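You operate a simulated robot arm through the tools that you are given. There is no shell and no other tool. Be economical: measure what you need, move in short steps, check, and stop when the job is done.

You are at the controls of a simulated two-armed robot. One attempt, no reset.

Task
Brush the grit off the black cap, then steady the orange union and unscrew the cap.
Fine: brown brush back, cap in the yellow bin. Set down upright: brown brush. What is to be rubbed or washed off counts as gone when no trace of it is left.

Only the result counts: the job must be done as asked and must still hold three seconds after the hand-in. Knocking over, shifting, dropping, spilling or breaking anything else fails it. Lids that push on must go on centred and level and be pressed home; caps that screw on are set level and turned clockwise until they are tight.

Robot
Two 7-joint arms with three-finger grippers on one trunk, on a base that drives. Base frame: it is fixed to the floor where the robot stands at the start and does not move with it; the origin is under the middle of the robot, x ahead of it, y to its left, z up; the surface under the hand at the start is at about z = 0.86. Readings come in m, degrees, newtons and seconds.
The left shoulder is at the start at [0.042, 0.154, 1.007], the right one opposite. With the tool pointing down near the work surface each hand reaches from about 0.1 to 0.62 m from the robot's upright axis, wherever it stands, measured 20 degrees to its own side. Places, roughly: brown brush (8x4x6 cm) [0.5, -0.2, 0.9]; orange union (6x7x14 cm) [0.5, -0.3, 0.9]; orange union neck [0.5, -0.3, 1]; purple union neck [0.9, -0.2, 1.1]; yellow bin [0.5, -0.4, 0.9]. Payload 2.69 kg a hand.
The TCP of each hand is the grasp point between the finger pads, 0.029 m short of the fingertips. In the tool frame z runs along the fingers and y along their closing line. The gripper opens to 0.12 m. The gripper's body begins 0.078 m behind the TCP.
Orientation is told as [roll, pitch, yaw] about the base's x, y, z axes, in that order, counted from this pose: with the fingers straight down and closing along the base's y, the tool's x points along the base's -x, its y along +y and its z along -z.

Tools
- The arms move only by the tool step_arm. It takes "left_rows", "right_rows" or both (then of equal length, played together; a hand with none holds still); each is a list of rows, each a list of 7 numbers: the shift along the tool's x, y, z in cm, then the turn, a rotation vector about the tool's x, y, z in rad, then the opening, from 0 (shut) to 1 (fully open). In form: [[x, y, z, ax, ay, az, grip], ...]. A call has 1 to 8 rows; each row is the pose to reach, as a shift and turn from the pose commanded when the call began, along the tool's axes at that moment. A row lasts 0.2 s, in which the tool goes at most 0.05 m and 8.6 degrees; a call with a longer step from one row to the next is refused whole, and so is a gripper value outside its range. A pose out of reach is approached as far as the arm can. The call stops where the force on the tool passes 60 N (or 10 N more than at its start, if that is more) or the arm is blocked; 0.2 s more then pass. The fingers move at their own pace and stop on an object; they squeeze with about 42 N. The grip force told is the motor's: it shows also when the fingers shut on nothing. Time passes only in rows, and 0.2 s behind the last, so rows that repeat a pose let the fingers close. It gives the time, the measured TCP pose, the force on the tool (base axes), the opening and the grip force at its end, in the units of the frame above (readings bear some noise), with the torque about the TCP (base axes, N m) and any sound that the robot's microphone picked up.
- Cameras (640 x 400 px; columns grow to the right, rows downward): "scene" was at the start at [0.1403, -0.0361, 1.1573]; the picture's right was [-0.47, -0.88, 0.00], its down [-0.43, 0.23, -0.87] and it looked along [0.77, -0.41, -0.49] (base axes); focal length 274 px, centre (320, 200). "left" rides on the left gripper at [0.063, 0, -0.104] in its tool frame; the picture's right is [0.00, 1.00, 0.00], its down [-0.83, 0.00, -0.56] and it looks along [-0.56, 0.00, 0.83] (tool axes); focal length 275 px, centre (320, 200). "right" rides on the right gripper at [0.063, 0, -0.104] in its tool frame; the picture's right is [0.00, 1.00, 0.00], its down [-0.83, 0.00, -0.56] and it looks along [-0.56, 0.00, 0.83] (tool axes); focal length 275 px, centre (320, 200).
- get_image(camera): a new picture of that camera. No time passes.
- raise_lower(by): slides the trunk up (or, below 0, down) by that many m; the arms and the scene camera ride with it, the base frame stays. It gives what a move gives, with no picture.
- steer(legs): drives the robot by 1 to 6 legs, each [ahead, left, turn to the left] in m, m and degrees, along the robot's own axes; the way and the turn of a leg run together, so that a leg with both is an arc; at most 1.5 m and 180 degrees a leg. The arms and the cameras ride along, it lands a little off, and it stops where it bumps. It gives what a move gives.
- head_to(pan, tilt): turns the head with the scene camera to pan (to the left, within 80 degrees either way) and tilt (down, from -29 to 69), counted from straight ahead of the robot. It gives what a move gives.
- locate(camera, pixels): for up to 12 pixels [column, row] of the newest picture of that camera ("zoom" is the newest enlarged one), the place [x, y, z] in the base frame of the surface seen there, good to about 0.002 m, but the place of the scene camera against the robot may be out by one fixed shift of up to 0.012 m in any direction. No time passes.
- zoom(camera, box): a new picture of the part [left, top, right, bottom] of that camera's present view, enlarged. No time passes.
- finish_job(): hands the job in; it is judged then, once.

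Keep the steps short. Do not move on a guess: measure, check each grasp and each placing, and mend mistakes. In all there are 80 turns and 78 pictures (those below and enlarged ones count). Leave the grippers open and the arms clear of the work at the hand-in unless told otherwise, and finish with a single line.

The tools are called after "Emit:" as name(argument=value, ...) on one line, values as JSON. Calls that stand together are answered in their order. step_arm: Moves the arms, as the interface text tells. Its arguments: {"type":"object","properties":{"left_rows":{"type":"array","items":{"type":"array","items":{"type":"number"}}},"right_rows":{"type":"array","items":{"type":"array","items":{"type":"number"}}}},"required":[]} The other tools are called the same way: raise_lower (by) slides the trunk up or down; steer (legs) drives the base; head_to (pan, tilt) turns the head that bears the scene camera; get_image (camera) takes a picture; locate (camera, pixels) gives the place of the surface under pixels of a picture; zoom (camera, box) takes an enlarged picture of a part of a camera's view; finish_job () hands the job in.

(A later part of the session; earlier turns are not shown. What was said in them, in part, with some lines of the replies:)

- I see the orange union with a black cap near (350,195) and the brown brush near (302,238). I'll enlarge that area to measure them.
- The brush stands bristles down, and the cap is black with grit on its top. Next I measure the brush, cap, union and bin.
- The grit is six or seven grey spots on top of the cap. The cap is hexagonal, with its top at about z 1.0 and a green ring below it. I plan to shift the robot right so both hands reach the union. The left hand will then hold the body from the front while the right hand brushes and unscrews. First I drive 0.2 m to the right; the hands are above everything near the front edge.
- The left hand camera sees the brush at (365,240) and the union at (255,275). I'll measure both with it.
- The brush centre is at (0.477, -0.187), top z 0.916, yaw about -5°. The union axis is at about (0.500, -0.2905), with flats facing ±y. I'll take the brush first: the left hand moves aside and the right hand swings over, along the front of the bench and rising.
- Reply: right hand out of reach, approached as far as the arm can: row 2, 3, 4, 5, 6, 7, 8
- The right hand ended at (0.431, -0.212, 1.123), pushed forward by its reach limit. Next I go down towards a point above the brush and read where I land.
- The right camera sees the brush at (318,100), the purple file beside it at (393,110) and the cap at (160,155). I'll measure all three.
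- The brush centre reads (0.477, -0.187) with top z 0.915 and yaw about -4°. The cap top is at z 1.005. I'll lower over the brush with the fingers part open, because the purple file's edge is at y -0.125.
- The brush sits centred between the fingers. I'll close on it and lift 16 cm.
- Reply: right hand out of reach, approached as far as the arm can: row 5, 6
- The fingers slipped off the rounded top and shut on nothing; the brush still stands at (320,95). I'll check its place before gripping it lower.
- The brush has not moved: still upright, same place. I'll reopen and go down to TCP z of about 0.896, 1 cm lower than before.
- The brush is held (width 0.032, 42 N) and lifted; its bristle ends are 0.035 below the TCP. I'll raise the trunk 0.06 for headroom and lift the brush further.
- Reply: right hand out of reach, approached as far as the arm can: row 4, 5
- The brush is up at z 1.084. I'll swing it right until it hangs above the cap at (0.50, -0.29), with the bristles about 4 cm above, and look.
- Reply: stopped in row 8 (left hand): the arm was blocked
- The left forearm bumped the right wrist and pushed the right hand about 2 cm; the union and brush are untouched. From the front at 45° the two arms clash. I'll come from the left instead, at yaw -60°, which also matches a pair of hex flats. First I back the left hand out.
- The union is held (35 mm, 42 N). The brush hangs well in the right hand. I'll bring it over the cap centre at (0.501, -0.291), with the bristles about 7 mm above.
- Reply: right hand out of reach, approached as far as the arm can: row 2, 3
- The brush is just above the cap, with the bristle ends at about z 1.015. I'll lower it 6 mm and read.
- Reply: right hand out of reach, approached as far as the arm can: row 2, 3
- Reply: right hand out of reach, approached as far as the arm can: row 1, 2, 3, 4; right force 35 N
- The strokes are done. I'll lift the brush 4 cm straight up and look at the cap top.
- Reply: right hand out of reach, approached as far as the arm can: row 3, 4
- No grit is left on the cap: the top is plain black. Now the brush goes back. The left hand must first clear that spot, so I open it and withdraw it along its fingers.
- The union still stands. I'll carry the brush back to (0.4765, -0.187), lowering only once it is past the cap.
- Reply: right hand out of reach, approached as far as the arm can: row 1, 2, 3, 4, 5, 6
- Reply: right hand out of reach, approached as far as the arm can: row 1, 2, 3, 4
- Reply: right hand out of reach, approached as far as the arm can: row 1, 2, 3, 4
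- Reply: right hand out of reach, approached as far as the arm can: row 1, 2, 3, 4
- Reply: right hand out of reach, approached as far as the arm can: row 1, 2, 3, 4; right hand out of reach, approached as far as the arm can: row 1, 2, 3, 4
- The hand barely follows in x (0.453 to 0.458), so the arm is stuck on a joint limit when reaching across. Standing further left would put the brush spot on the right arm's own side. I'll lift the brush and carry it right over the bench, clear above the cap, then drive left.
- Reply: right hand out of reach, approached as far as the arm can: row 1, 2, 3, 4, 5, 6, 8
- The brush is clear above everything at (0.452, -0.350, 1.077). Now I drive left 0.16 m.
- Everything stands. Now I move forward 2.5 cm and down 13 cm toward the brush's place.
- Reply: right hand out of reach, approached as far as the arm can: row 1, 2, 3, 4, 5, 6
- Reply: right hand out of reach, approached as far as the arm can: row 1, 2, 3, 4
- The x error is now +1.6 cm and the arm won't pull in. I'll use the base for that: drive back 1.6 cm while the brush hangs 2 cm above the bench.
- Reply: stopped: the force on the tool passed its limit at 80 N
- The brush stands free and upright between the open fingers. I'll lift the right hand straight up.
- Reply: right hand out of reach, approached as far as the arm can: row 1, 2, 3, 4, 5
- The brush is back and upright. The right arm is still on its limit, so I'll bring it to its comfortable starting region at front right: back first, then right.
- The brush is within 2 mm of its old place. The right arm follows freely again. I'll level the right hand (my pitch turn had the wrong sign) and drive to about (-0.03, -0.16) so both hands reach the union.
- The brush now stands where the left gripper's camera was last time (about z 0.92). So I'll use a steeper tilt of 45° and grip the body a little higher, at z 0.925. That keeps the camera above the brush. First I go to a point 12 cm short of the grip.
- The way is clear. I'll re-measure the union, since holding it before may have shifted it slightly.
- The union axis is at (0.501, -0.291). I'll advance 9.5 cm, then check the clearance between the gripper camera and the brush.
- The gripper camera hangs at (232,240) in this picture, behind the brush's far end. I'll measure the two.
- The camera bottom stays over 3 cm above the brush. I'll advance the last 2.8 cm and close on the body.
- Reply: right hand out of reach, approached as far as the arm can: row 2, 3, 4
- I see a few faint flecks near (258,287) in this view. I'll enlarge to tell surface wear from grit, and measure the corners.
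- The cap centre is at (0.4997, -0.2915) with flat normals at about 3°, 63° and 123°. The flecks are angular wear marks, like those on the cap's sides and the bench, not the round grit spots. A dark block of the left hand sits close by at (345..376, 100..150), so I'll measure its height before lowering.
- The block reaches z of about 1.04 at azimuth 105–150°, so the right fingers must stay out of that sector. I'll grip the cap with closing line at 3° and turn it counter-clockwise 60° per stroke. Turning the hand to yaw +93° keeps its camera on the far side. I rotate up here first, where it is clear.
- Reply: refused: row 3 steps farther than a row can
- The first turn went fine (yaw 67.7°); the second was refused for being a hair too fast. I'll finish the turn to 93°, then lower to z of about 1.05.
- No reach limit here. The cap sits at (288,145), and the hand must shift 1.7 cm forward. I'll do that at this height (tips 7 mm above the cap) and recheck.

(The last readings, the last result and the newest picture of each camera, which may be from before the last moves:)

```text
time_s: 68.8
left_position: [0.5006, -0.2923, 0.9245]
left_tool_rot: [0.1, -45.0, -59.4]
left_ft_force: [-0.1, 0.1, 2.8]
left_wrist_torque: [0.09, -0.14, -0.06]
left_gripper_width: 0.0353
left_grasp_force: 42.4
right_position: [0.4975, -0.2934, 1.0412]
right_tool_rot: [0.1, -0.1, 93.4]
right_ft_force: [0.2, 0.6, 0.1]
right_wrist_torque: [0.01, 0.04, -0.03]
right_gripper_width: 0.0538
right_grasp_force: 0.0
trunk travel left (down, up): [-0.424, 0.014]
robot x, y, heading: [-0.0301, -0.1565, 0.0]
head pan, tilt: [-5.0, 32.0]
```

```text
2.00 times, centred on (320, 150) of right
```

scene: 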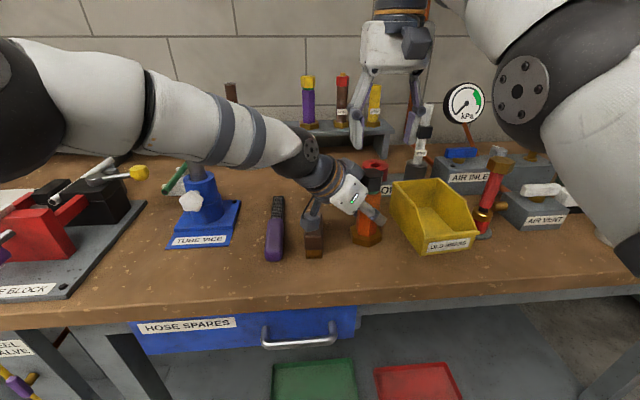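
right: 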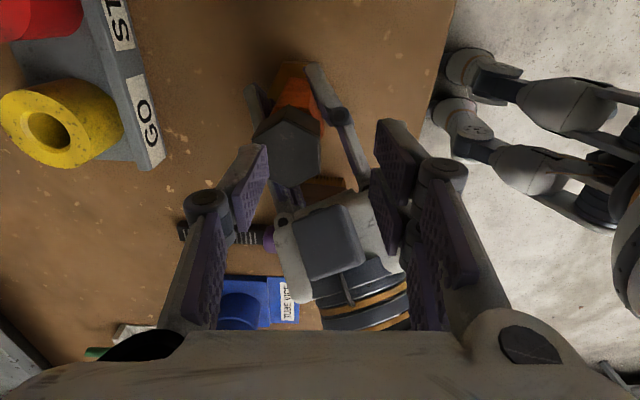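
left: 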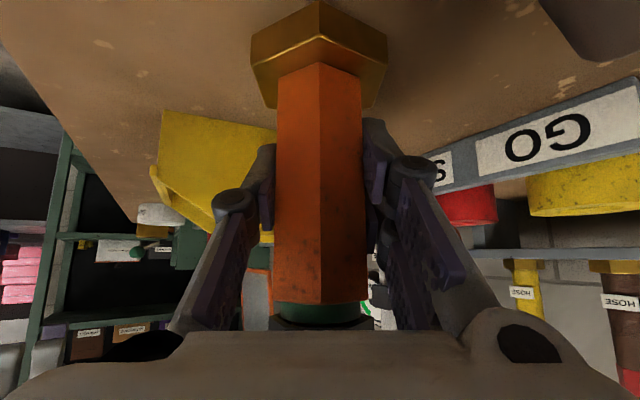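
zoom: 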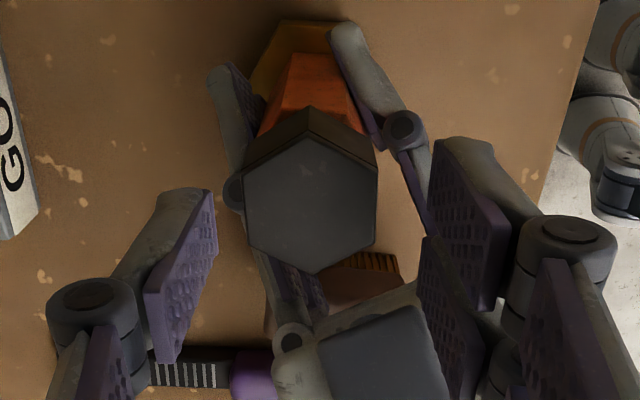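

The cap is centred to within 2 mm, and its flats are parallel to the pads. I'll nudge 2 mm and lower slowly to TCP z of about 1.009.

Emit:
step_arm(right_rows=[[-0.15, -0.22, 0.5, 0, 0, 0, 0.45], [-0.15, -0.22, 1.2, 0, 0, 0, 0.45], [-0.15, -0.22, 2, 0, 0, 0, 0.45], [-0.15, -0.22, 2.7, 0, 0, 0, 0.45], [-0.15, -0.22, 3.2, 0, 0, 0, 0.45], [-0.15, -0.22, 3.2, 0, 0, 0, 0.45]])

Emit:
get_image(camera="right")

Emit:
zoom(camera="scene", box=[290, 110, 450, 230])

```text
time_s: 70.2
left_position: [0.4999, -0.2914, 0.9237]
left_tool_rot: [0.2, -45.0, -59.5]
left_ft_force: [3.6, 2.6, 1.5]
left_wrist_torque: [-0.12, 0.22, -0.14]
left_gripper_width: 0.035
left_grasp_force: 42.1
right_position: [0.4999, -0.2918, 1.01]
right_tool_rot: [0.1, -0.2, 93.2]
right_ft_force: [-4.4, -1.6, 1.8]
right_wrist_torque: [0.05, -0.01, 0.14]
right_gripper_width: 0.057
right_grasp_force: 2.1
trunk travel left (down, up): [-0.424, 0.014]
robot x, y, heading: [-0.0321, -0.1546, 0.0]
head pan, tilt: [-5.0, 32.0]
```

```text
21 pictures are left
```

right: 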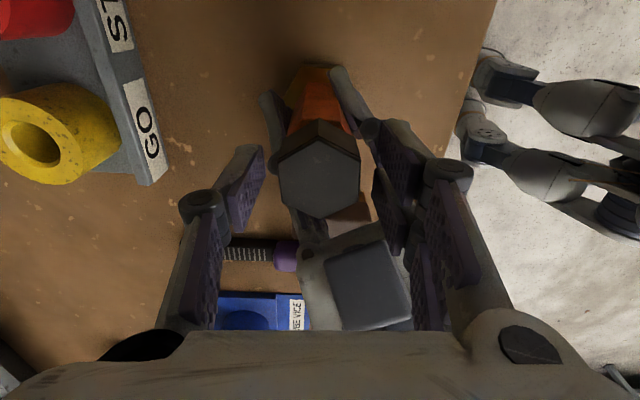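

```text
3.33 times, centred on (370, 170) of scene
```

zoom: 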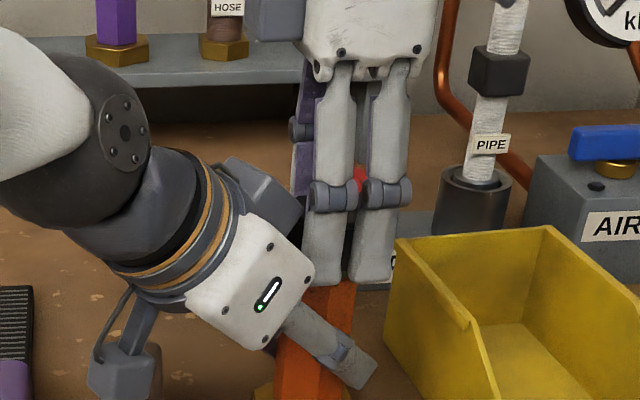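

The reading shows a small contact: the near finger was pushed out to 57 mm by the left hand's knuckle, with about 4 N. I'll raise 8 mm, then close on the cap.

Emit:
step_arm(right_rows=[[0, 0, -0.8, 0, 0, 0, 0.45], [0, 0, -0.8, 0, 0, 0, 0.4], [0, 0, -0.8, 0, 0, 0, 0.4]])

```text
time_s: 71.0
left_position: [0.5014, -0.2913, 0.9247]
left_tool_rot: [0.1, -45.0, -59.3]
left_ft_force: [12.7, 7.2, 5.2]
left_wrist_torque: [-0.58, 1.39, -0.49]
left_gripper_width: 0.0349
left_grasp_force: 42.0
right_position: [0.5007, -0.2919, 1.016]
right_tool_rot: [0.2, -0.1, 93.3]
right_ft_force: [-11.7, -6.7, -7.4]
right_wrist_torque: [-0.14, -0.24, 0.5]
right_gripper_width: 0.0553
right_grasp_force: 5.5
trunk travel left (down, up): [-0.424, 0.014]
robot x, y, heading: [-0.0313, -0.1544, 0.1]
head pan, tilt: [-5.0, 32.0]
```

The knuckle wedges inside the finger. I'll reopen a little, rise back to z 1.04, narrow to 44 mm up there, and come down inside the knuckle instead.

Emit:
step_arm(right_rows=[[0, 0, 0, 0, 0, 0, 0.5], [0, 0, -1.2, 0, 0, 0, 0.5], [0, 0, -2.4, 0, 0, 0, 0.45], [0, 0, -2.4, 0, 0, 0, 0.37], [0, 0, -2.4, 0, 0, 0, 0.37]])

Emit:
zoom(camera="right", box=[220, 50, 420, 250])

```text
time_s: 72.2
left_position: [0.5014, -0.2912, 0.9234]
left_tool_rot: [0.1, -45.2, -59.3]
left_ft_force: [17.8, 10.1, 5.1]
left_wrist_torque: [-0.91, 1.84, -0.62]
left_gripper_width: 0.0348
left_grasp_force: 41.8
right_position: [0.5018, -0.294, 1.0411]
right_tool_rot: [0.2, -0.2, 93.3]
right_ft_force: [-17.3, -9.9, -9.2]
right_wrist_torque: [-0.25, 0.23, 0.64]
right_gripper_width: 0.0552
right_grasp_force: 7.6
trunk travel left (down, up): [-0.424, 0.014]
robot x, y, heading: [-0.0298, -0.1558, 0.1]
head pan, tilt: [-5.0, 32.0]
```

```text
2.00 times, centred on (320, 150) of right
```

zoom: 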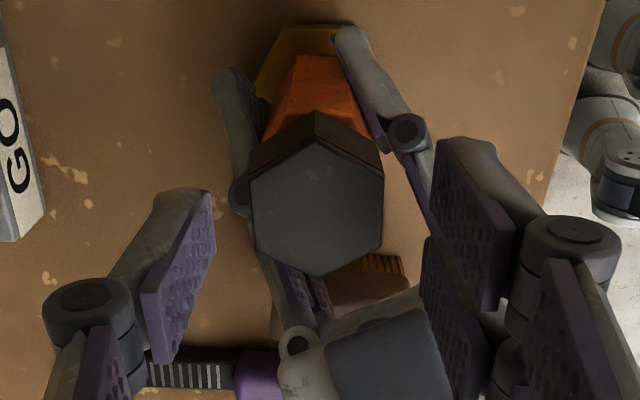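

The right finger link meets the left hand's dark block, so the left hand must lie flatter and further back. I'll open and raise the right hand. Then I release the left, pull back 7 cm, tilt it to 55°, and regrip the body near the fingertips at z 0.925. The earlier measurement gave over 1 cm clearance above the brush there.

Emit:
step_arm(right_rows=[[0, 0, 0, 0, 0, 0, 0.52], [0, 0, -1.2, 0, 0, 0, 0.52], [0, 0, -2.8, 0, 0, 0, 0.52], [0, 0, -4.4, 0, 0, 0, 0.52], [0, 0, -4.4, 0, 0, 0, 0.52]])

Emit:
step_arm(left_rows=[[0, 0, 0, 0, 0, 0, 0.5], [0, 0, 0, 0, 0, 0, 0.6], [0, 0, -2.5, 0, 0, 0, 0.6], [0.3, 0, -5, 0, -0.05, 0, 0.6], [0.8, 0, -6.5, 0, -0.11, 0, 0.6], [1.15, 0, -7, 0, -0.1745, 0, 0.6], [1.15, 0, -7, 0, -0.1745, 0, 0.6]])

Emit:
get_image(camera="left")

Emit:
locate(camera="left", pixels=[[320, 60], [320, 100], [320, 140], [300, 100], [342, 100], [330, 190], [320, 180]])

```text
time_s: 73.4
left_position: [0.4986, -0.2923, 0.9245]
left_tool_rot: [0.0, -45.0, -59.5]
left_ft_force: [-3.1, 0.3, 4.1]
left_wrist_torque: [0.1, -0.06, 0.03]
left_gripper_width: 0.0353
left_grasp_force: 42.0
right_position: [0.4858, -0.2981, 1.0829]
right_tool_rot: [0.0, -0.2, 93.4]
right_ft_force: [-0.1, -0.7, 0.1]
right_wrist_torque: [0.02, 0.0, 0.0]
right_gripper_width: 0.0627
right_grasp_force: 0.0
right hand out of reach, approached as far as the arm can: row 2, 3, 4, 5
trunk travel left (down, up): [-0.424, 0.014]
robot x, y, heading: [-0.0307, -0.1567, 0.0]
head pan, tilt: [-5.0, 32.0]
```

```text
time_s: 75.0
left_position: [0.4712, -0.242, 0.9647]
left_tool_rot: [0.0, -55.0, -59.5]
left_ft_force: [0.5, 0.6, 0.2]
left_wrist_torque: [0.01, 0.03, -0.05]
left_gripper_width: 0.0721
left_grasp_force: 0.0
right_position: [0.4859, -0.2989, 1.0809]
right_tool_rot: [0.1, -0.2, 93.3]
right_ft_force: [-0.2, -0.9, 0.1]
right_wrist_torque: [0.03, 0.0, 0.02]
right_gripper_width: 0.0621
right_grasp_force: 0.1
trunk travel left (down, up): [-0.424, 0.014]
robot x, y, heading: [-0.0282, -0.1562, 0.1]
head pan, tilt: [-5.0, 32.0]
```

```text
18 pictures are left
```

left: 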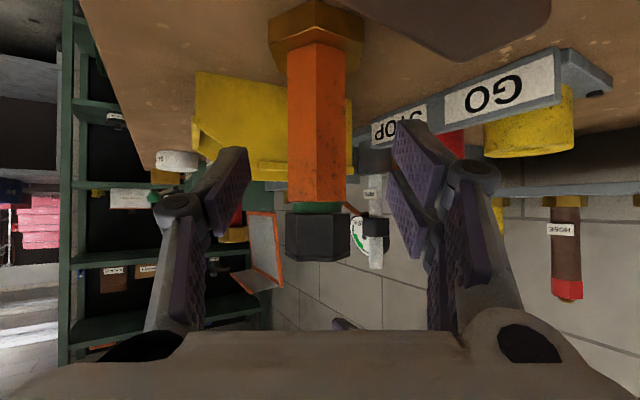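

```text
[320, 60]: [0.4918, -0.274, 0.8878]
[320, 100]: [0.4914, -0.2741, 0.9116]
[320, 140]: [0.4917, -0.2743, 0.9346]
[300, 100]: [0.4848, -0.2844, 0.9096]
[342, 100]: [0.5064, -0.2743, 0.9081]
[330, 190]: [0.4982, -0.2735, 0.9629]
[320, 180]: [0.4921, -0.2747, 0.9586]
```

The union stands well between the fingers. I'll advance 6 cm and close with the left, then bring the right hand over the cap at z 1.04 and look.

Emit:
step_arm(left_rows=[[0, 0, 2, 0, 0, 0, 0.6], [0, 0, 4, 0, 0, 0, 0.6], [0, 0, 6, 0, 0, 0, 0.6], [0, 0, 6, 0, 0, 0, 0.6], [0, 0, 6, 0, 0, 0, 0.4], [0, 0, 6, 0, 0, 0, 0.32], [0, 0, 6, 0, 0, 0, 0], [0, 0, 6, 0, 0, 0, 0]])

Emit:
step_arm(right_rows=[[0, 0, 1, 0, 0, 0, 0.45], [-0.3, -0.7, 2.5, 0, 0, 0, 0.45], [-0.6, -1.42, 4.1, 0, 0, 0, 0.45], [-0.6, -1.42, 4.1, 0, 0, 0, 0.45]])

Emit:
zoom(camera="right", box=[220, 50, 420, 250])

Emit:
zoom(camera="scene", box=[230, 120, 430, 270])

```text
time_s: 76.8
left_position: [0.4944, -0.2821, 0.93]
left_tool_rot: [0.1, -55.0, -59.6]
left_ft_force: [-0.6, -0.8, 0.6]
left_wrist_torque: [-0.03, -0.06, -0.05]
left_gripper_width: 0.0354
left_grasp_force: 42.1
right_position: [0.4868, -0.2982, 1.0819]
right_tool_rot: [0.0, -0.2, 93.2]
right_ft_force: [-0.2, 0.0, -0.3]
right_wrist_torque: [0.0, -0.02, 0.02]
right_gripper_width: 0.0626
right_grasp_force: 0.3
trunk travel left (down, up): [-0.424, 0.014]
robot x, y, heading: [-0.0298, -0.1544, -0.0]
head pan, tilt: [-5.0, 32.0]
```

```text
time_s: 77.8
left_position: [0.4951, -0.2828, 0.9294]
left_tool_rot: [0.0, -54.9, -59.5]
left_ft_force: [0.3, -1.0, -0.9]
left_wrist_torque: [0.07, -0.11, 0.0]
left_gripper_width: 0.0353
left_grasp_force: 41.7
right_position: [0.5024, -0.2911, 1.0409]
right_tool_rot: [0.1, 0.0, 93.3]
right_ft_force: [0.3, 0.3, 0.0]
right_wrist_torque: [-0.02, 0.0, -0.02]
right_gripper_width: 0.054
right_grasp_force: 0.0
trunk travel left (down, up): [-0.424, 0.014]
robot x, y, heading: [-0.0309, -0.158, 0.1]
head pan, tilt: [-5.0, 32.0]
```

```text
2.00 times, centred on (320, 150) of right
```

zoom: 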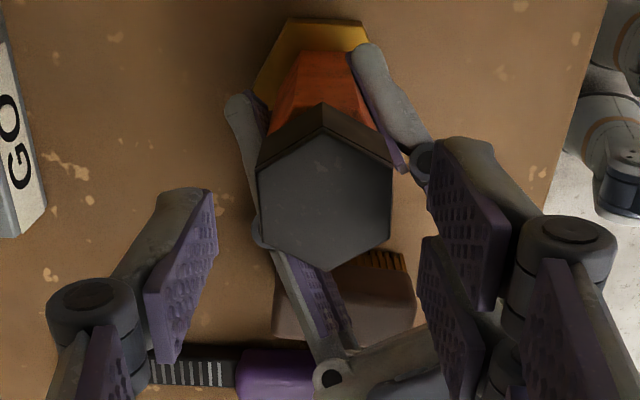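

```text
2.67 times, centred on (330, 195) of scene
```

zoom: 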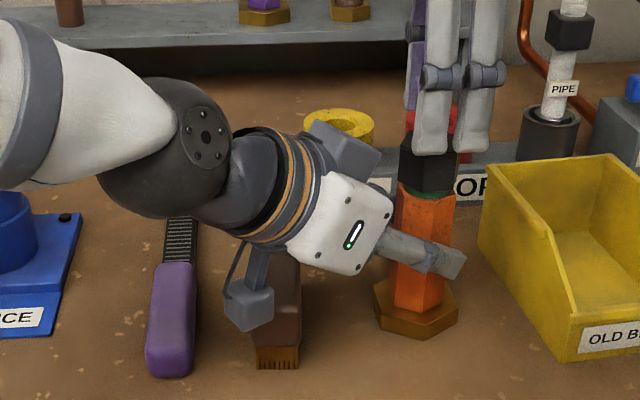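

All is clear and the brush is untouched. I'll narrow to 48 mm, lower to TCP z of about 1.013, and close on the cap.

Emit:
step_arm(right_rows=[[0, 0.1, 0, 0, 0, 0, 0.4], [0, 0.1, 0.6, 0, 0, 0, 0.4], [0, 0.1, 1.3, 0, 0, 0, 0.4], [0, 0.1, 2, 0, 0, 0, 0.4], [0, 0.1, 2.7, 0, 0, 0, 0.4], [0, 0.1, 2.7, 0, 0, 0, 0.4]])

Emit:
step_arm(right_rows=[[0, 0, 0, 0, 0, 0, 0.3], [0, 0, 0, 0, 0, 0, 0], [0, 0, 0, 0, 0, 0, 0]])

Emit:
zoom(camera="right", box=[220, 50, 420, 250])

```text
time_s: 79.2
left_position: [0.4953, -0.2832, 0.929]
left_tool_rot: [0.0, -55.0, -59.5]
left_ft_force: [1.3, 0.1, 0.4]
left_wrist_torque: [0.06, -0.06, 0.0]
left_gripper_width: 0.0355
left_grasp_force: 41.9
right_position: [0.4997, -0.2922, 1.0149]
right_tool_rot: [0.1, -0.1, 93.3]
right_ft_force: [0.1, 0.6, 0.5]
right_wrist_torque: [0.0, -0.02, -0.04]
right_gripper_width: 0.048
right_grasp_force: 0.0
trunk travel left (down, up): [-0.424, 0.014]
robot x, y, heading: [-0.0294, -0.16, 0.2]
head pan, tilt: [-5.0, 32.0]
```

```text
time_s: 80.0
left_position: [0.4949, -0.2841, 0.9292]
left_tool_rot: [0.1, -55.0, -59.6]
left_ft_force: [-3.3, 1.4, -0.8]
left_wrist_torque: [-0.09, -0.23, -0.1]
left_gripper_width: 0.0354
left_grasp_force: 42.0
right_position: [0.4995, -0.2919, 1.0129]
right_tool_rot: [0.1, -0.1, 93.4]
right_ft_force: [4.8, -1.7, 0.0]
right_wrist_torque: [-0.06, -0.1, 0.06]
right_gripper_width: 0.036
right_grasp_force: 42.3
trunk travel left (down, up): [-0.424, 0.014]
robot x, y, heading: [-0.0326, -0.1526, 0.2]
head pan, tilt: [-5.0, 32.0]
```

```text
2.00 times, centred on (320, 150) of right
```

zoom: 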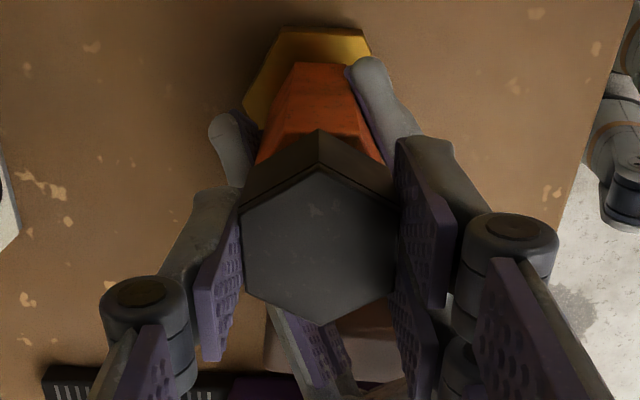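

The cap is gripped on its flats (36 mm, 42 N) and the left holds the union. I'll turn counter-clockwise 60°, open, swing back, and close again.

Emit:
step_arm(right_rows=[[0, 0, 0, 0, 0, -0.149, 0], [0, 0, 0, 0, 0, -0.298, 0], [0, 0, 0, 0, 0, -0.447, 0], [0, 0, 0, 0, 0, -0.596, 0], [0, 0, 0, 0, 0, -0.745, 0], [0, 0, 0, 0, 0, -0.894, 0], [0, 0, 0, 0, 0, -1.043, 0], [0, 0, 0, 0, 0, -1.047, 0]])

Emit:
zoom(camera="right", box=[220, 50, 420, 250])

Emit:
step_arm(right_rows=[[0, 0, 0, 0, 0, 0, 0.41], [0, 0, 0, 0, 0, 0.149, 0.41], [0, 0, 0, 0, 0, 0.298, 0.41], [0, 0, 0, 0, 0, 0.447, 0.41], [0, 0, 0, 0, 0, 0.596, 0.41], [0, 0, 0, 0, 0, 0.745, 0.41], [0, 0, 0, 0, 0, 0.894, 0.41], [0, 0, 0, 0, 0, 1.043, 0.41]])

Emit:
zoom(camera="right", box=[220, 50, 420, 250])

```text
time_s: 81.8
left_position: [0.495, -0.2834, 0.9297]
left_tool_rot: [0.0, -55.1, -59.5]
left_ft_force: [5.1, -6.9, 1.0]
left_wrist_torque: [0.43, 0.0, 0.0]
left_gripper_width: 0.0353
left_grasp_force: 42.0
right_position: [0.5, -0.2923, 1.0131]
right_tool_rot: [-0.1, -0.2, 153.4]
right_ft_force: [-5.7, 7.5, -1.8]
right_wrist_torque: [0.21, 0.4, -0.01]
right_gripper_width: 0.0362
right_grasp_force: 42.3
trunk travel left (down, up): [-0.424, 0.014]
robot x, y, heading: [-0.0315, -0.1591, 0.1]
head pan, tilt: [-5.0, 32.0]
```

```text
2.00 times, centred on (320, 150) of right
```

zoom: 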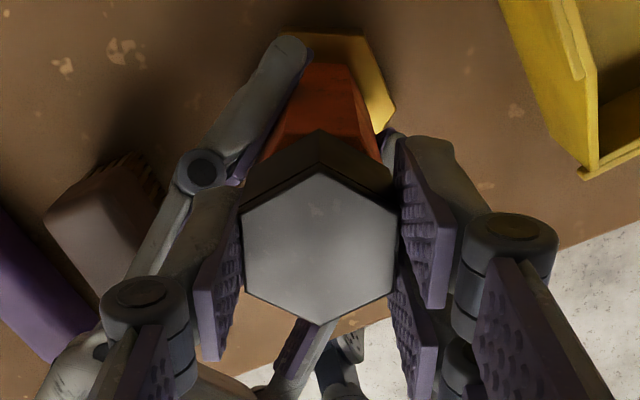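

```text
time_s: 83.6
left_position: [0.494, -0.2834, 0.9301]
left_tool_rot: [0.1, -55.0, -59.5]
left_ft_force: [-0.2, 1.4, -0.2]
left_wrist_torque: [0.02, -0.01, -0.02]
left_gripper_width: 0.0353
left_grasp_force: 42.0
right_position: [0.4994, -0.2911, 1.0146]
right_tool_rot: [0.2, -0.1, 93.3]
right_ft_force: [0.4, 0.3, 0.0]
right_wrist_torque: [0.02, -0.02, -0.02]
right_gripper_width: 0.0494
right_grasp_force: 0.1
trunk travel left (down, up): [-0.424, 0.014]
robot x, y, heading: [-0.0305, -0.1581, -0.1]
head pan, tilt: [-5.0, 32.0]
```

```text
2.00 times, centred on (320, 150) of right
```

zoom: 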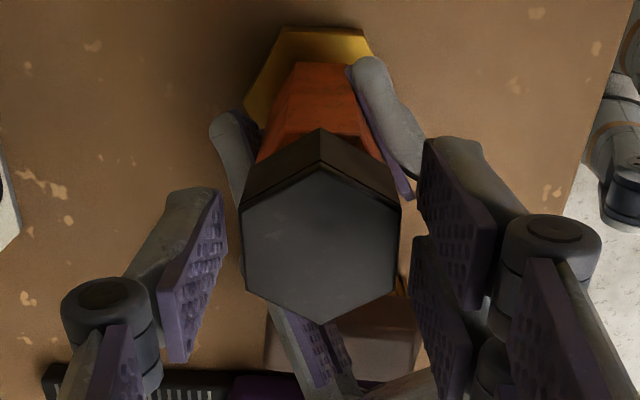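

The cap turned with the hand, with no slip and little torque. I'll repeat two more 60° strokes and then check the cap's height.

Emit:
step_arm(right_rows=[[0, 0, 0, 0, 0, 0, 0], [0, 0, 0, 0, 0, -0.149, 0], [0, 0, 0, 0, 0, -0.298, 0], [0, 0, 0, 0, 0, -0.447, 0], [0, 0, 0, 0, 0, -0.596, 0], [0, 0, 0, 0, 0, -0.745, 0], [0, 0, 0, 0, 0, -0.894, 0], [0, 0, 0, 0, 0, -1.043, 0]])

Emit:
step_arm(right_rows=[[0, 0, 0, 0, 0, 0, 0.41], [0, 0, 0, 0, 0, 0.149, 0.41], [0, 0, 0, 0, 0, 0.298, 0.41], [0, 0, 0, 0, 0, 0.447, 0.41], [0, 0, 0, 0, 0, 0.596, 0.41], [0, 0, 0, 0, 0, 0.745, 0.41], [0, 0, 0, 0, 0, 0.894, 0.41], [0, 0, 0, 0, 0, 1.043, 0.41]])

Emit:
step_arm(right_rows=[[0, 0, 0, 0, 0, 0, 0], [0, 0, 0, 0, 0, -0.149, 0], [0, 0, 0, 0, 0, -0.298, 0], [0, 0, 0, 0, 0, -0.447, 0], [0, 0, 0, 0, 0, -0.596, 0], [0, 0, 0, 0, 0, -0.745, 0], [0, 0, 0, 0, 0, -0.894, 0], [0, 0, 0, 0, 0, -1.043, 0]])

Emit:
step_arm(right_rows=[[0, 0, 0, 0, 0, 0, 0.41], [0, 0, 0, 0, 0, 0.149, 0.41], [0, 0, 0, 0, 0, 0.298, 0.41], [0, 0, 0, 0, 0, 0.447, 0.41], [0, 0, 0, 0, 0, 0.596, 0.41], [0, 0, 0, 0, 0, 0.745, 0.41], [0, 0, 0, 0, 0, 0.894, 0.41], [0, 0, 0, 0, 0, 1.043, 0.41]])

Emit:
zoom(camera="right", box=[220, 50, 420, 250])

Emit:
locate(camera="zoom", pixels=[[320, 230], [280, 240], [360, 240], [320, 280]])

```text
time_s: 85.4
left_position: [0.495, -0.2823, 0.9303]
left_tool_rot: [0.1, -55.0, -59.4]
left_ft_force: [14.0, -5.1, -6.2]
left_wrist_torque: [0.18, 0.32, 0.08]
left_gripper_width: 0.0356
left_grasp_force: 42.1
right_position: [0.5009, -0.291, 1.015]
right_tool_rot: [-0.2, -0.2, 153.4]
right_ft_force: [-15.0, 3.3, 10.4]
right_wrist_torque: [0.08, 0.9, 0.0]
right_gripper_width: 0.0359
right_grasp_force: 42.2
trunk travel left (down, up): [-0.424, 0.014]
robot x, y, heading: [-0.0317, -0.1587, -0.1]
head pan, tilt: [-5.0, 32.0]
```

```text
time_s: 87.2
left_position: [0.4954, -0.2831, 0.9296]
left_tool_rot: [0.1, -55.0, -59.5]
left_ft_force: [0.0, -0.7, 0.9]
left_wrist_torque: [-0.07, -0.05, -0.01]
left_gripper_width: 0.0352
left_grasp_force: 42.1
right_position: [0.499, -0.2918, 1.0151]
right_tool_rot: [0.1, -0.1, 93.4]
right_ft_force: [0.8, 0.1, 0.2]
right_wrist_torque: [-0.02, 0.0, 0.01]
right_gripper_width: 0.0494
right_grasp_force: 0.1
trunk travel left (down, up): [-0.424, 0.014]
robot x, y, heading: [-0.0328, -0.1567, 0.1]
head pan, tilt: [-5.0, 32.0]
```

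```text
time_s: 89.0
left_position: [0.496, -0.283, 0.9305]
left_tool_rot: [0.1, -54.9, -59.5]
left_ft_force: [9.3, -4.0, -3.8]
left_wrist_torque: [0.07, -0.1, 0.05]
left_gripper_width: 0.0355
left_grasp_force: 42.3
right_position: [0.5004, -0.2917, 1.0165]
right_tool_rot: [0.0, -0.1, 153.4]
right_ft_force: [-7.8, 2.9, 9.2]
right_wrist_torque: [0.03, 0.54, -0.03]
right_gripper_width: 0.0359
right_grasp_force: 42.5
trunk travel left (down, up): [-0.424, 0.014]
robot x, y, heading: [-0.0319, -0.157, 0.1]
head pan, tilt: [-5.0, 32.0]
```

```text
time_s: 90.8
left_position: [0.4946, -0.2845, 0.9307]
left_tool_rot: [0.1, -55.0, -59.6]
left_ft_force: [-1.0, -0.6, 0.2]
left_wrist_torque: [-0.05, -0.04, -0.04]
left_gripper_width: 0.0353
left_grasp_force: 41.8
right_position: [0.4999, -0.2929, 1.0137]
right_tool_rot: [0.0, -0.1, 93.4]
right_ft_force: [0.0, -0.4, 0.1]
right_wrist_torque: [-0.01, -0.01, -0.01]
right_gripper_width: 0.0494
right_grasp_force: 0.1
trunk travel left (down, up): [-0.424, 0.014]
robot x, y, heading: [-0.0308, -0.1555, 0.3]
head pan, tilt: [-5.0, 32.0]
```

```text
2.00 times, centred on (320, 150) of right
```

zoom: 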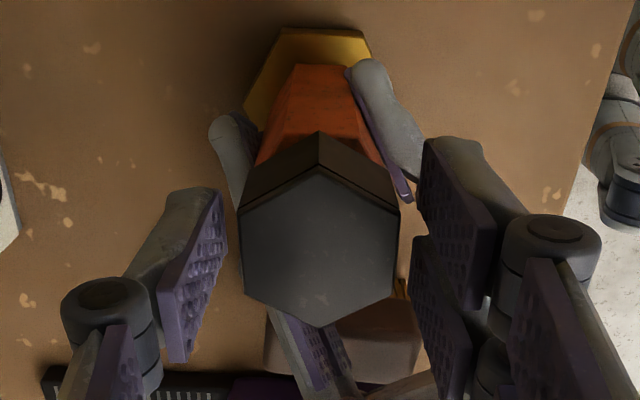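

```text
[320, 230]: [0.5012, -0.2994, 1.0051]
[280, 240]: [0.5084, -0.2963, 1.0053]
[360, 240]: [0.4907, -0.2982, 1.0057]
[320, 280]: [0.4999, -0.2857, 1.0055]
```

The cap rises slowly (top about 1.0054) and each stroke shows a slight upward push, so the thread is running. I'll make four more strokes, easing the hand up a little each time and keeping the grip after the last.

Emit:
step_arm(right_rows=[[0, 0, 0, 0, 0, 0, 0], [0, 0, -0.02, 0, 0, -0.149, 0], [0, 0, -0.03, 0, 0, -0.298, 0], [0, 0, -0.04, 0, 0, -0.447, 0], [0, 0, -0.05, 0, 0, -0.596, 0], [0, 0, -0.06, 0, 0, -0.745, 0], [0, 0, -0.07, 0, 0, -0.894, 0], [0, 0, -0.08, 0, 0, -1.043, 0]])

Emit:
step_arm(right_rows=[[0, 0, 0, 0, 0, 0, 0.41], [0, 0, 0, 0, 0, 0.149, 0.41], [0, 0, 0, 0, 0, 0.298, 0.41], [0, 0, 0, 0, 0, 0.447, 0.41], [0, 0, 0, 0, 0, 0.596, 0.41], [0, 0, 0, 0, 0, 0.745, 0.41], [0, 0, 0, 0, 0, 0.894, 0.41], [0, 0, 0, 0, 0, 1.043, 0.41]])

Emit:
step_arm(right_rows=[[0, 0, 0, 0, 0, 0, 0], [0, 0, -0.02, 0, 0, -0.149, 0], [0, 0, -0.03, 0, 0, -0.298, 0], [0, 0, -0.04, 0, 0, -0.447, 0], [0, 0, -0.05, 0, 0, -0.596, 0], [0, 0, -0.06, 0, 0, -0.745, 0], [0, 0, -0.07, 0, 0, -0.894, 0], [0, 0, -0.08, 0, 0, -1.043, 0]])

Emit:
step_arm(right_rows=[[0, 0, 0, 0, 0, 0, 0.41], [0, 0, 0, 0, 0, 0.149, 0.41], [0, 0, 0, 0, 0, 0.298, 0.41], [0, 0, 0, 0, 0, 0.447, 0.41], [0, 0, 0, 0, 0, 0.596, 0.41], [0, 0, 0, 0, 0, 0.745, 0.41], [0, 0, 0, 0, 0, 0.894, 0.41], [0, 0, 0, 0, 0, 1.043, 0.41]])

Emit:
step_arm(right_rows=[[0, 0, 0, 0, 0, 0, 0], [0, 0, -0.02, 0, 0, -0.149, 0], [0, 0, -0.03, 0, 0, -0.298, 0], [0, 0, -0.04, 0, 0, -0.447, 0], [0, 0, -0.05, 0, 0, -0.596, 0], [0, 0, -0.06, 0, 0, -0.745, 0], [0, 0, -0.07, 0, 0, -0.894, 0], [0, 0, -0.08, 0, 0, -1.043, 0]])

Emit:
step_arm(right_rows=[[0, 0, 0, 0, 0, 0, 0.41], [0, 0, 0, 0, 0, 0.149, 0.41], [0, 0, 0, 0, 0, 0.298, 0.41], [0, 0, 0, 0, 0, 0.447, 0.41], [0, 0, 0, 0, 0, 0.596, 0.41], [0, 0, 0, 0, 0, 0.745, 0.41], [0, 0, 0, 0, 0, 0.894, 0.41], [0, 0, 0, 0, 0, 1.043, 0.41]])

Emit:
zoom(camera="right", box=[220, 50, 420, 250])

Emit:
locate(camera="zoom", pixels=[[320, 230], [280, 240], [360, 240], [320, 280]])

Emit:
step_arm(right_rows=[[0, 0, 0, 0, 0, 0, 0], [0, 0, -0.02, 0, 0, -0.149, 0], [0, 0, -0.03, 0, 0, -0.298, 0], [0, 0, -0.04, 0, 0, -0.447, 0], [0, 0, -0.05, 0, 0, -0.596, 0], [0, 0, -0.06, 0, 0, -0.745, 0], [0, 0, -0.07, 0, 0, -0.894, 0], [0, 0, -0.08, 0, 0, -1.043, 0]])

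Emit:
zoom(camera="scene", box=[320, 120, 420, 220])

```text
time_s: 92.6
left_position: [0.4962, -0.2835, 0.9298]
left_tool_rot: [0.0, -55.0, -59.5]
left_ft_force: [1.0, 0.3, -0.7]
left_wrist_torque: [0.01, -0.11, 0.02]
left_gripper_width: 0.0356
left_grasp_force: 42.0
right_position: [0.4996, -0.2924, 1.0143]
right_tool_rot: [-0.1, -0.2, 153.4]
right_ft_force: [0.5, -0.3, 0.6]
right_wrist_torque: [0.02, 0.0, 0.01]
right_gripper_width: 0.036
right_grasp_force: 42.1
trunk travel left (down, up): [-0.424, 0.014]
robot x, y, heading: [-0.0299, -0.1572, -0.1]
head pan, tilt: [-5.0, 32.0]
```

```text
time_s: 94.4
left_position: [0.4956, -0.2833, 0.9296]
left_tool_rot: [0.1, -55.0, -59.5]
left_ft_force: [1.1, 0.2, -0.4]
left_wrist_torque: [-0.01, -0.1, 0.04]
left_gripper_width: 0.0354
left_grasp_force: 42.4
right_position: [0.4996, -0.2906, 1.0166]
right_tool_rot: [0.2, -0.1, 93.3]
right_ft_force: [0.1, 0.3, 0.1]
right_wrist_torque: [-0.01, 0.02, -0.01]
right_gripper_width: 0.0495
right_grasp_force: 0.1
trunk travel left (down, up): [-0.424, 0.014]
robot x, y, heading: [-0.0303, -0.1574, 0.1]
head pan, tilt: [-5.0, 32.0]
```

```text
time_s: 96.2
left_position: [0.4949, -0.2838, 0.9296]
left_tool_rot: [0.0, -54.9, -59.4]
left_ft_force: [-0.5, 0.0, -0.4]
left_wrist_torque: [-0.05, -0.24, 0.03]
left_gripper_width: 0.0357
left_grasp_force: 42.3
right_position: [0.5009, -0.2923, 1.0159]
right_tool_rot: [-0.1, -0.2, 153.4]
right_ft_force: [0.7, 0.8, 3.7]
right_wrist_torque: [0.04, -0.01, 0.0]
right_gripper_width: 0.0362
right_grasp_force: 41.9
trunk travel left (down, up): [-0.424, 0.014]
robot x, y, heading: [-0.0272, -0.1606, 0.3]
head pan, tilt: [-5.0, 32.0]
```

```text
time_s: 98.0
left_position: [0.4953, -0.2836, 0.9294]
left_tool_rot: [0.0, -55.0, -59.5]
left_ft_force: [-0.2, 0.7, -1.0]
left_wrist_torque: [-0.03, 0.01, 0.0]
left_gripper_width: 0.0353
left_grasp_force: 41.9
right_position: [0.5005, -0.2921, 1.0161]
right_tool_rot: [0.1, -0.1, 93.2]
right_ft_force: [0.6, -1.0, 0.5]
right_wrist_torque: [0.02, 0.0, 0.0]
right_gripper_width: 0.0492
right_grasp_force: 0.0
trunk travel left (down, up): [-0.424, 0.014]
robot x, y, heading: [-0.029, -0.1559, 0.0]
head pan, tilt: [-5.0, 32.0]
```

```text
time_s: 99.8
left_position: [0.4951, -0.2839, 0.9291]
left_tool_rot: [0.1, -55.0, -59.5]
left_ft_force: [-1.3, 0.4, -0.1]
left_wrist_torque: [-0.01, -0.04, 0.02]
left_gripper_width: 0.0351
left_grasp_force: 41.8
right_position: [0.5004, -0.2906, 1.0169]
right_tool_rot: [-0.1, -0.2, 153.4]
right_ft_force: [-0.1, -0.1, 0.0]
right_wrist_torque: [0.01, -0.01, -0.04]
right_gripper_width: 0.036
right_grasp_force: 41.6
trunk travel left (down, up): [-0.424, 0.014]
robot x, y, heading: [-0.0294, -0.1583, -0.1]
head pan, tilt: [-5.0, 32.0]
```

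```text
time_s: 101.6
left_position: [0.4936, -0.2834, 0.9298]
left_tool_rot: [0.2, -55.1, -59.6]
left_ft_force: [-0.7, -0.1, 0.5]
left_wrist_torque: [-0.03, -0.01, 0.01]
left_gripper_width: 0.0355
left_grasp_force: 41.6
right_position: [0.5008, -0.2923, 1.0174]
right_tool_rot: [0.0, -0.2, 93.4]
right_ft_force: [-0.1, 0.0, -0.2]
right_wrist_torque: [0.0, 0.0, -0.01]
right_gripper_width: 0.0494
right_grasp_force: 0.0
trunk travel left (down, up): [-0.424, 0.014]
robot x, y, heading: [-0.0335, -0.1564, 0.0]
head pan, tilt: [-5.0, 32.0]
```

```text
2.00 times, centred on (320, 150) of right
```

zoom: 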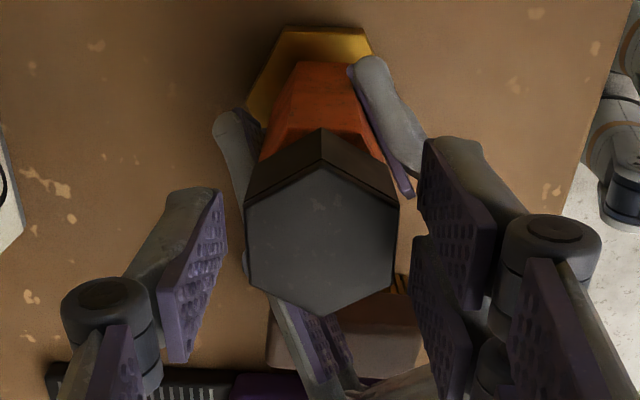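

```text
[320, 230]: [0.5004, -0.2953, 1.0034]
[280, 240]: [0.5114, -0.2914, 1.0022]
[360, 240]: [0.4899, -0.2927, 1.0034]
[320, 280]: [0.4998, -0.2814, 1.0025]
```

```text
time_s: 103.4
left_position: [0.4962, -0.2832, 0.9293]
left_tool_rot: [0.1, -54.9, -59.4]
left_ft_force: [-0.2, 0.7, -0.3]
left_wrist_torque: [-0.06, -0.05, -0.01]
left_gripper_width: 0.0356
left_grasp_force: 42.4
right_position: [0.4991, -0.2916, 1.0168]
right_tool_rot: [-0.1, 0.0, 153.4]
right_ft_force: [-0.2, 0.3, 0.1]
right_wrist_torque: [0.0, -0.01, 0.01]
right_gripper_width: 0.0363
right_grasp_force: 42.1
trunk travel left (down, up): [-0.424, 0.014]
robot x, y, heading: [-0.0306, -0.1563, 0.0]
head pan, tilt: [-5.0, 32.0]
```

```text
4.00 times, centred on (370, 170) of scene
```

zoom: 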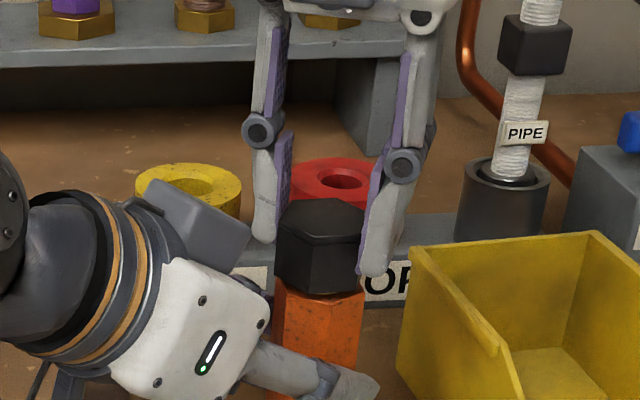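

The torque and upward push have vanished and the cap sits loose, at about z 1.003 after 7 strokes. I hold it now. I'll lift gently 5 cm and check.

Emit:
step_arm(right_rows=[[0, 0, -0.4, 0, 0, 0, 0], [0, 0, -1, 0, 0, 0, 0], [0, 0, -2, 0, 0, 0, 0], [0, 0, -3.5, 0, 0, 0, 0], [0, 0, -5, 0, 0, 0, 0], [0, 0, -5, 0, 0, 0, 0]])

Emit:
get_image(camera="right")

Emit:
get_image(camera="scene")

Emit:
locate(camera="scene", pixels=[[393, 185], [455, 180], [475, 237], [428, 250], [435, 215], [442, 178], [415, 225], [465, 212]])

```text
time_s: 104.8
left_position: [0.4944, -0.2833, 0.9298]
left_tool_rot: [0.0, -54.9, -59.4]
left_ft_force: [0.2, 1.1, 0.0]
left_wrist_torque: [0.02, 0.0, -0.02]
left_gripper_width: 0.0354
left_grasp_force: 41.9
right_position: [0.4932, -0.2933, 1.0667]
right_tool_rot: [-0.1, -0.2, 153.3]
right_ft_force: [0.1, 0.2, 0.4]
right_wrist_torque: [-0.03, 0.01, 0.04]
right_gripper_width: 0.036
right_grasp_force: 42.3
right hand out of reach, approached as far as the arm can: row 5, 6
trunk travel left (down, up): [-0.424, 0.014]
robot x, y, heading: [-0.0281, -0.1587, 0.3]
head pan, tilt: [-5.0, 32.0]
```

```text
9 pictures are left
```

right: 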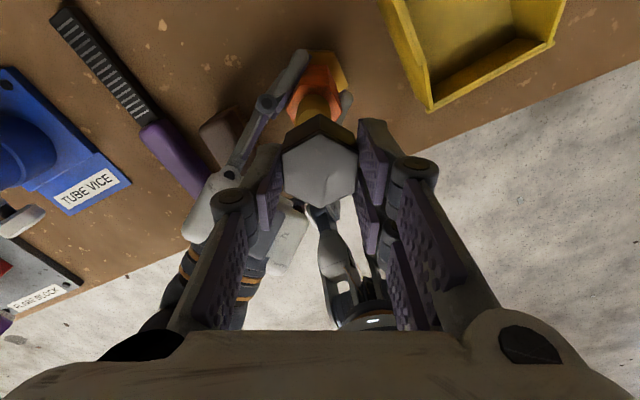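

```text
8 pictures are left
```

scene: 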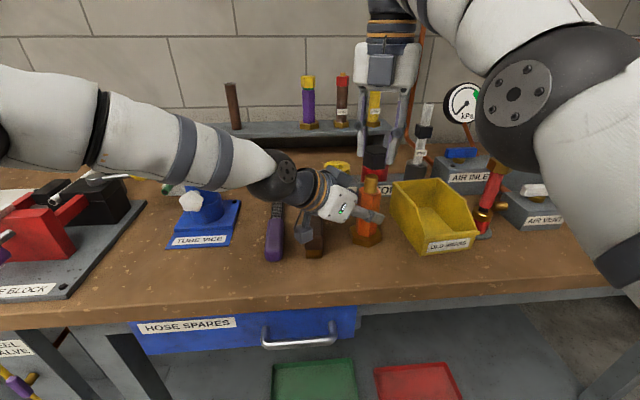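

```text
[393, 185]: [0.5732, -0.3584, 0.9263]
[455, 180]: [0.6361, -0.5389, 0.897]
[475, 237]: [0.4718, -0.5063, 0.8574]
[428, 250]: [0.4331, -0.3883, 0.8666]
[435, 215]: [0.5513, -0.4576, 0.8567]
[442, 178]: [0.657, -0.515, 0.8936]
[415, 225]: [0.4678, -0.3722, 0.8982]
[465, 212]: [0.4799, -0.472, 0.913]
```

The cap came off cleanly: the bare thread shows, the union is still held, and the cap is in the right hand. The bin spans about x 0.44–0.57, y -0.47 to -0.37. I'll carry the cap over its centre (0.505, -0.42) and look.

Emit:
step_arm(right_rows=[[2.2, 3.6, 0, 0, 0, 0, 0], [4.5, 7.2, 0, 0, 0, 0, 0], [6.8, 10.8, 0, 0, 0, 0, 0], [6.8, 10.8, 3, 0, 0, 0, 0], [6.8, 10.8, 4, 0, 0, 0, 0]])

Emit:
get_image(camera="right")

Emit:
zoom(camera="scene", box=[340, 120, 520, 270])

```text
time_s: 106.0
left_position: [0.4952, -0.2837, 0.9281]
left_tool_rot: [0.1, -54.9, -59.5]
left_ft_force: [-0.3, -0.8, -0.3]
left_wrist_torque: [-0.07, -0.11, -0.03]
left_gripper_width: 0.0354
left_grasp_force: 41.6
right_position: [0.5077, -0.4195, 1.0237]
right_tool_rot: [-0.1, -0.1, 153.4]
right_ft_force: [0.8, 0.0, -1.4]
right_wrist_torque: [-0.02, 0.0, 0.05]
right_gripper_width: 0.0362
right_grasp_force: 42.1
right hand out of reach, approached as far as the arm can: row 2, 3
trunk travel left (down, up): [-0.424, 0.014]
robot x, y, heading: [-0.0338, -0.1583, 0.3]
head pan, tilt: [-5.0, 32.0]
```

```text
7 pictures are left
```

right: 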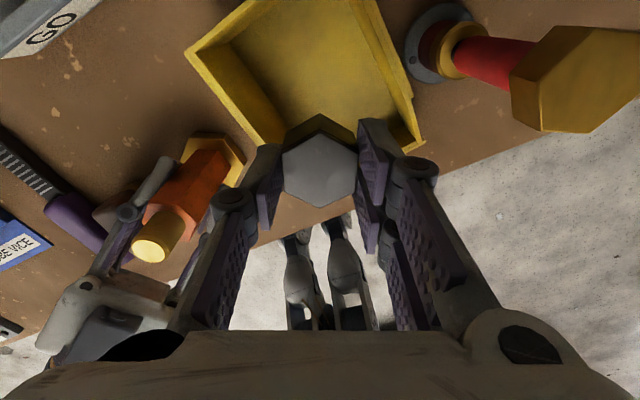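

```text
2.67 times, centred on (430, 195) of scene
```

zoom: 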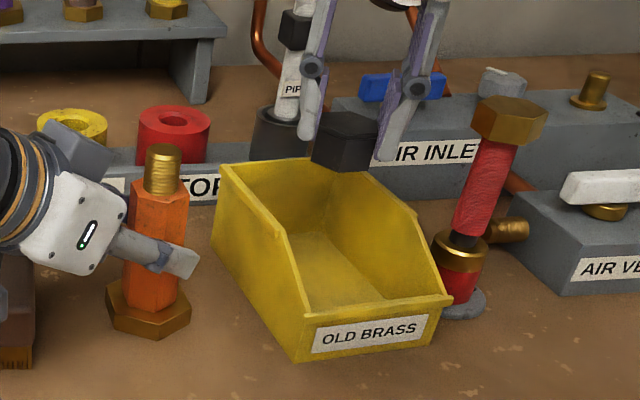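

The cap hangs above the bin, and I want the bin's exact extents from the hand camera before lowering.

Emit:
locate(camera="right", pixels=[[190, 55], [255, 2], [262, 145], [418, 142], [310, 80], [320, 50], [370, 60], [260, 90], [400, 60], [385, 20], [225, 95]])

```text
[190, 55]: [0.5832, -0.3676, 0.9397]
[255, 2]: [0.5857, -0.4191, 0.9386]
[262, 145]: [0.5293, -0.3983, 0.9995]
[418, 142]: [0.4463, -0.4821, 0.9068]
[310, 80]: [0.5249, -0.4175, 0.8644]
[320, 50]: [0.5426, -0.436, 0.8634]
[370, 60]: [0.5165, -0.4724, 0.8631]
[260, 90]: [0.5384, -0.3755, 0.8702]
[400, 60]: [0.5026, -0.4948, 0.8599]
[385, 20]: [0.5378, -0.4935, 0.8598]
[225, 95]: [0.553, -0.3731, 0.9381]
```

The bin inside runs about x 0.445–0.585, y -0.48 to -0.37, floor 0.864, so the centre is (0.515, -0.427). I'll shift 1 cm, lower the cap to just above the floor, open a little, and rise.

Emit:
step_arm(right_rows=[[0.9, 0.4, 1.5, 0, 0, 0, 0], [0.9, 0.4, 4, 0, 0, 0, 0], [0.9, 0.4, 6.5, 0, 0, 0, 0], [0.9, 0.4, 8.5, 0, 0, 0, 0], [0.9, 0.4, 9.8, 0, 0, 0, 0], [0.9, 0.4, 10.4, 0, 0, 0, 0], [0.9, 0.4, 10.4, 0, 0, 0, 0]])

Emit:
step_arm(right_rows=[[0, 0, 0, 0, 0, 0, 0.36], [0, 0, 0, 0, 0, 0, 0.42], [0, 0, 0, 0, 0, 0, 0.46], [0, 0, 0, 0, 0, 0, 0.46]])

Emit:
step_arm(right_rows=[[0, 0, -1.5, 0, 0, 0, 0.46], [0, 0, -4, 0, 0, 0, 0.46], [0, 0, -7, 0, 0, 0, 0.46], [0, 0, -10, 0, 0, 0, 0.46], [0, 0, -12, 0, 0, 0, 0.46]])

Emit:
get_image(camera="right")

Emit:
zoom(camera="scene", box=[340, 120, 520, 270])

```text
time_s: 107.6
left_position: [0.4946, -0.283, 0.9285]
left_tool_rot: [0.2, -55.0, -59.5]
left_ft_force: [0.9, 1.0, 0.5]
left_wrist_torque: [0.03, -0.04, 0.02]
left_gripper_width: 0.0353
left_grasp_force: 41.9
right_position: [0.5107, -0.4256, 0.9204]
right_tool_rot: [-0.1, -0.2, 153.3]
right_ft_force: [-0.3, 0.3, -0.6]
right_wrist_torque: [0.02, -0.01, -0.04]
right_gripper_width: 0.0359
right_grasp_force: 41.6
trunk travel left (down, up): [-0.424, 0.014]
robot x, y, heading: [-0.0312, -0.1541, 0.0]
head pan, tilt: [-5.0, 32.0]
```

```text
time_s: 108.6
left_position: [0.4947, -0.2843, 0.9294]
left_tool_rot: [0.1, -55.0, -59.6]
left_ft_force: [0.5, 0.1, 0.2]
left_wrist_torque: [0.01, -0.07, 0.02]
left_gripper_width: 0.0356
left_grasp_force: 41.5
right_position: [0.512, -0.4261, 0.9207]
right_tool_rot: [-0.1, -0.1, 153.3]
right_ft_force: [-0.5, 0.3, -0.3]
right_wrist_torque: [-0.02, 0.03, -0.01]
right_gripper_width: 0.0549
right_grasp_force: 0.0
trunk travel left (down, up): [-0.424, 0.014]
robot x, y, heading: [-0.032, -0.1582, -0.1]
head pan, tilt: [-5.0, 32.0]
```

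```text
time_s: 109.8
left_position: [0.4938, -0.2828, 0.9295]
left_tool_rot: [0.2, -55.0, -59.5]
left_ft_force: [0.1, 1.2, 0.2]
left_wrist_torque: [-0.01, -0.02, 0.02]
left_gripper_width: 0.0352
left_grasp_force: 41.8
right_position: [0.5061, -0.4238, 1.0395]
right_tool_rot: [0.0, -0.2, 153.3]
right_ft_force: [-0.4, -0.2, 0.0]
right_wrist_torque: [0.0, -0.01, -0.01]
right_gripper_width: 0.0553
right_grasp_force: 0.1
right hand out of reach, approached as far as the arm can: row 5
trunk travel left (down, up): [-0.424, 0.014]
robot x, y, heading: [-0.031, -0.1592, -0.2]
head pan, tilt: [-5.0, 32.0]
```

```text
5 pictures are left
```

right: 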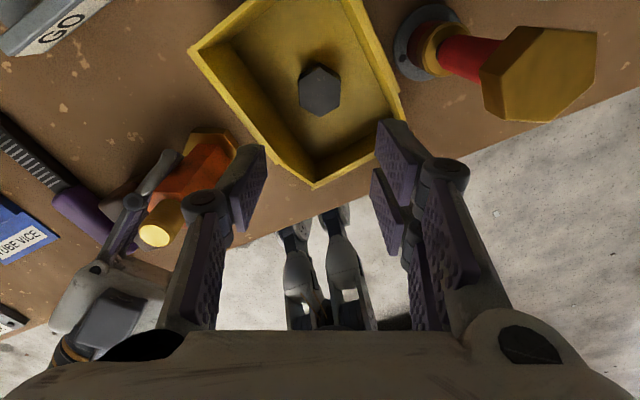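

```text
2.67 times, centred on (430, 195) of scene
```

zoom: 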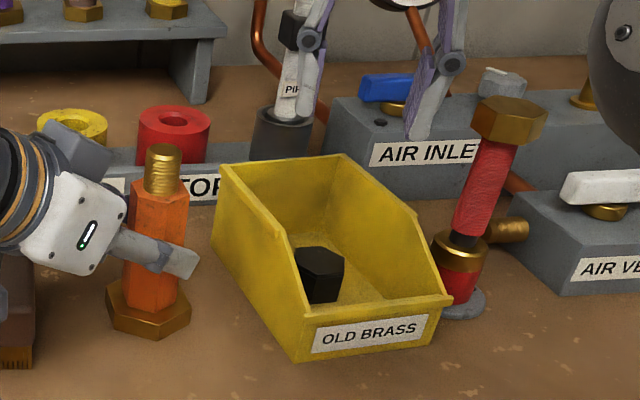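

The cap lies in the bin. Now I release the union: the left opens and withdraws along its fingers, then the right backs off toward the robot. Then I take a final look.

Emit:
step_arm(left_rows=[[0, 0, 0, 0, 0, 0, 0.4], [0, 0, 0, 0, 0, 0, 0.6], [0, 0, -3, 0, 0, 0, 0.6], [0, 0, -7, 0, 0, 0, 0.6], [0, 0, -11.5, 0, 0, 0, 0.6], [0, 0, -16, 0, 0, 0, 0.6], [0, 0, -20.5, 0, 0, 0, 0.6], [0, 0, -25, 0, 0, 0, 0.6]])

Emit:
step_arm(right_rows=[[-3, 1.5, 0, 0, 0, 0, 0.46], [-6, 3, 0, 0, 0, 0, 0.5], [-9, 4.5, 0, 0, 0, 0, 0.6], [-12, 6, 0, 0, 0, 0, 0.6], [-12, 6, 0, 0, 0, 0, 0.6]])

Emit:
get_image(camera="scene")

Emit:
zoom(camera="scene", box=[230, 130, 490, 280])

```text
time_s: 111.6
left_position: [0.3914, -0.1019, 1.0722]
left_tool_rot: [0.1, -54.9, -59.6]
left_ft_force: [-0.5, -0.3, 0.3]
left_wrist_torque: [-0.02, 0.02, 0.03]
left_gripper_width: 0.0722
left_grasp_force: 0.1
right_position: [0.5053, -0.4243, 1.0408]
right_tool_rot: [0.0, -0.1, 153.3]
right_ft_force: [-1.0, -0.6, -0.3]
right_wrist_torque: [-0.04, 0.01, -0.02]
right_gripper_width: 0.0555
right_grasp_force: 0.1
trunk travel left (down, up): [-0.424, 0.014]
robot x, y, heading: [-0.0296, -0.155, -0.1]
head pan, tilt: [-5.0, 32.0]
```

```text
time_s: 113.0
left_position: [0.3954, -0.1032, 1.0706]
left_tool_rot: [-0.4, -54.8, -59.2]
left_ft_force: [0.4, 0.7, -0.6]
left_wrist_torque: [-0.06, 0.02, -0.1]
left_gripper_width: 0.0721
left_grasp_force: 0.1
right_position: [0.4707, -0.4809, 1.1765]
right_tool_rot: [-18.3, 18.4, 135.7]
right_ft_force: [1.1, 0.6, -1.0]
right_wrist_torque: [-0.04, 0.07, -0.01]
right_gripper_width: 0.0718
right_grasp_force: 0.0
right hand out of reach, approached as far as the arm can: row 1, 2, 3, 4
trunk travel left (down, up): [-0.424, 0.014]
robot x, y, heading: [-0.0311, -0.1595, 0.0]
head pan, tilt: [-5.0, 32.0]
stopped in row 5 (right hand): the arm was blocked; the commanded pose is now the measured one
```

```text
3 pictures are left
```

scene: 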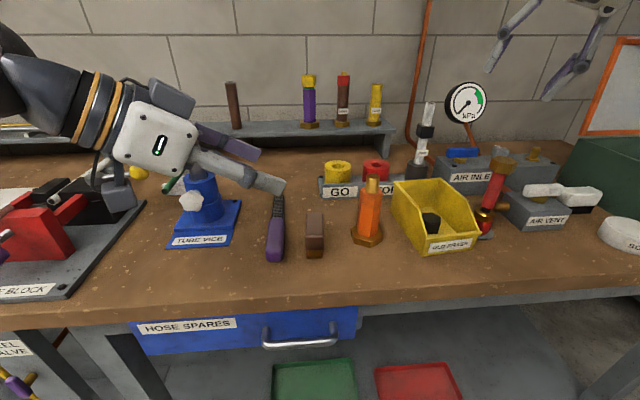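

```text
2.46 times, centred on (360, 205) of scene
5 turns are left
```

zoom: 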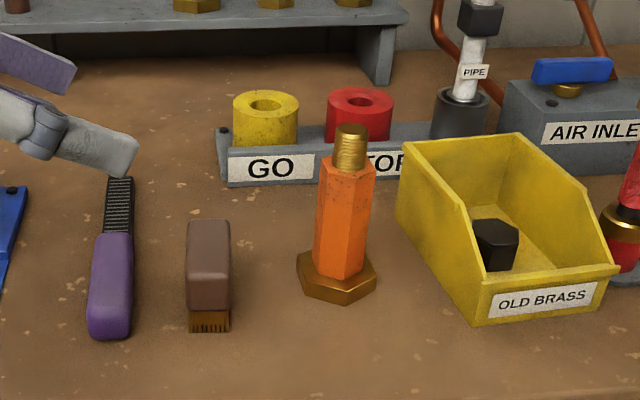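

Everything stands as asked: the brush is upright at its place, the union is upright and uncapped, and the cap is in the yellow bin. Both grippers are open, touching nothing, and above the work. The right arm stopped against something while withdrawing, but it is high and clear and reads no force. I hand in.

Emit:
finish_job()

```text
The job is handed in.
```

The cap is brushed clean, unscrewed and in the yellow bin; the brown brush is back upright in its place, and the orange union stands upright.
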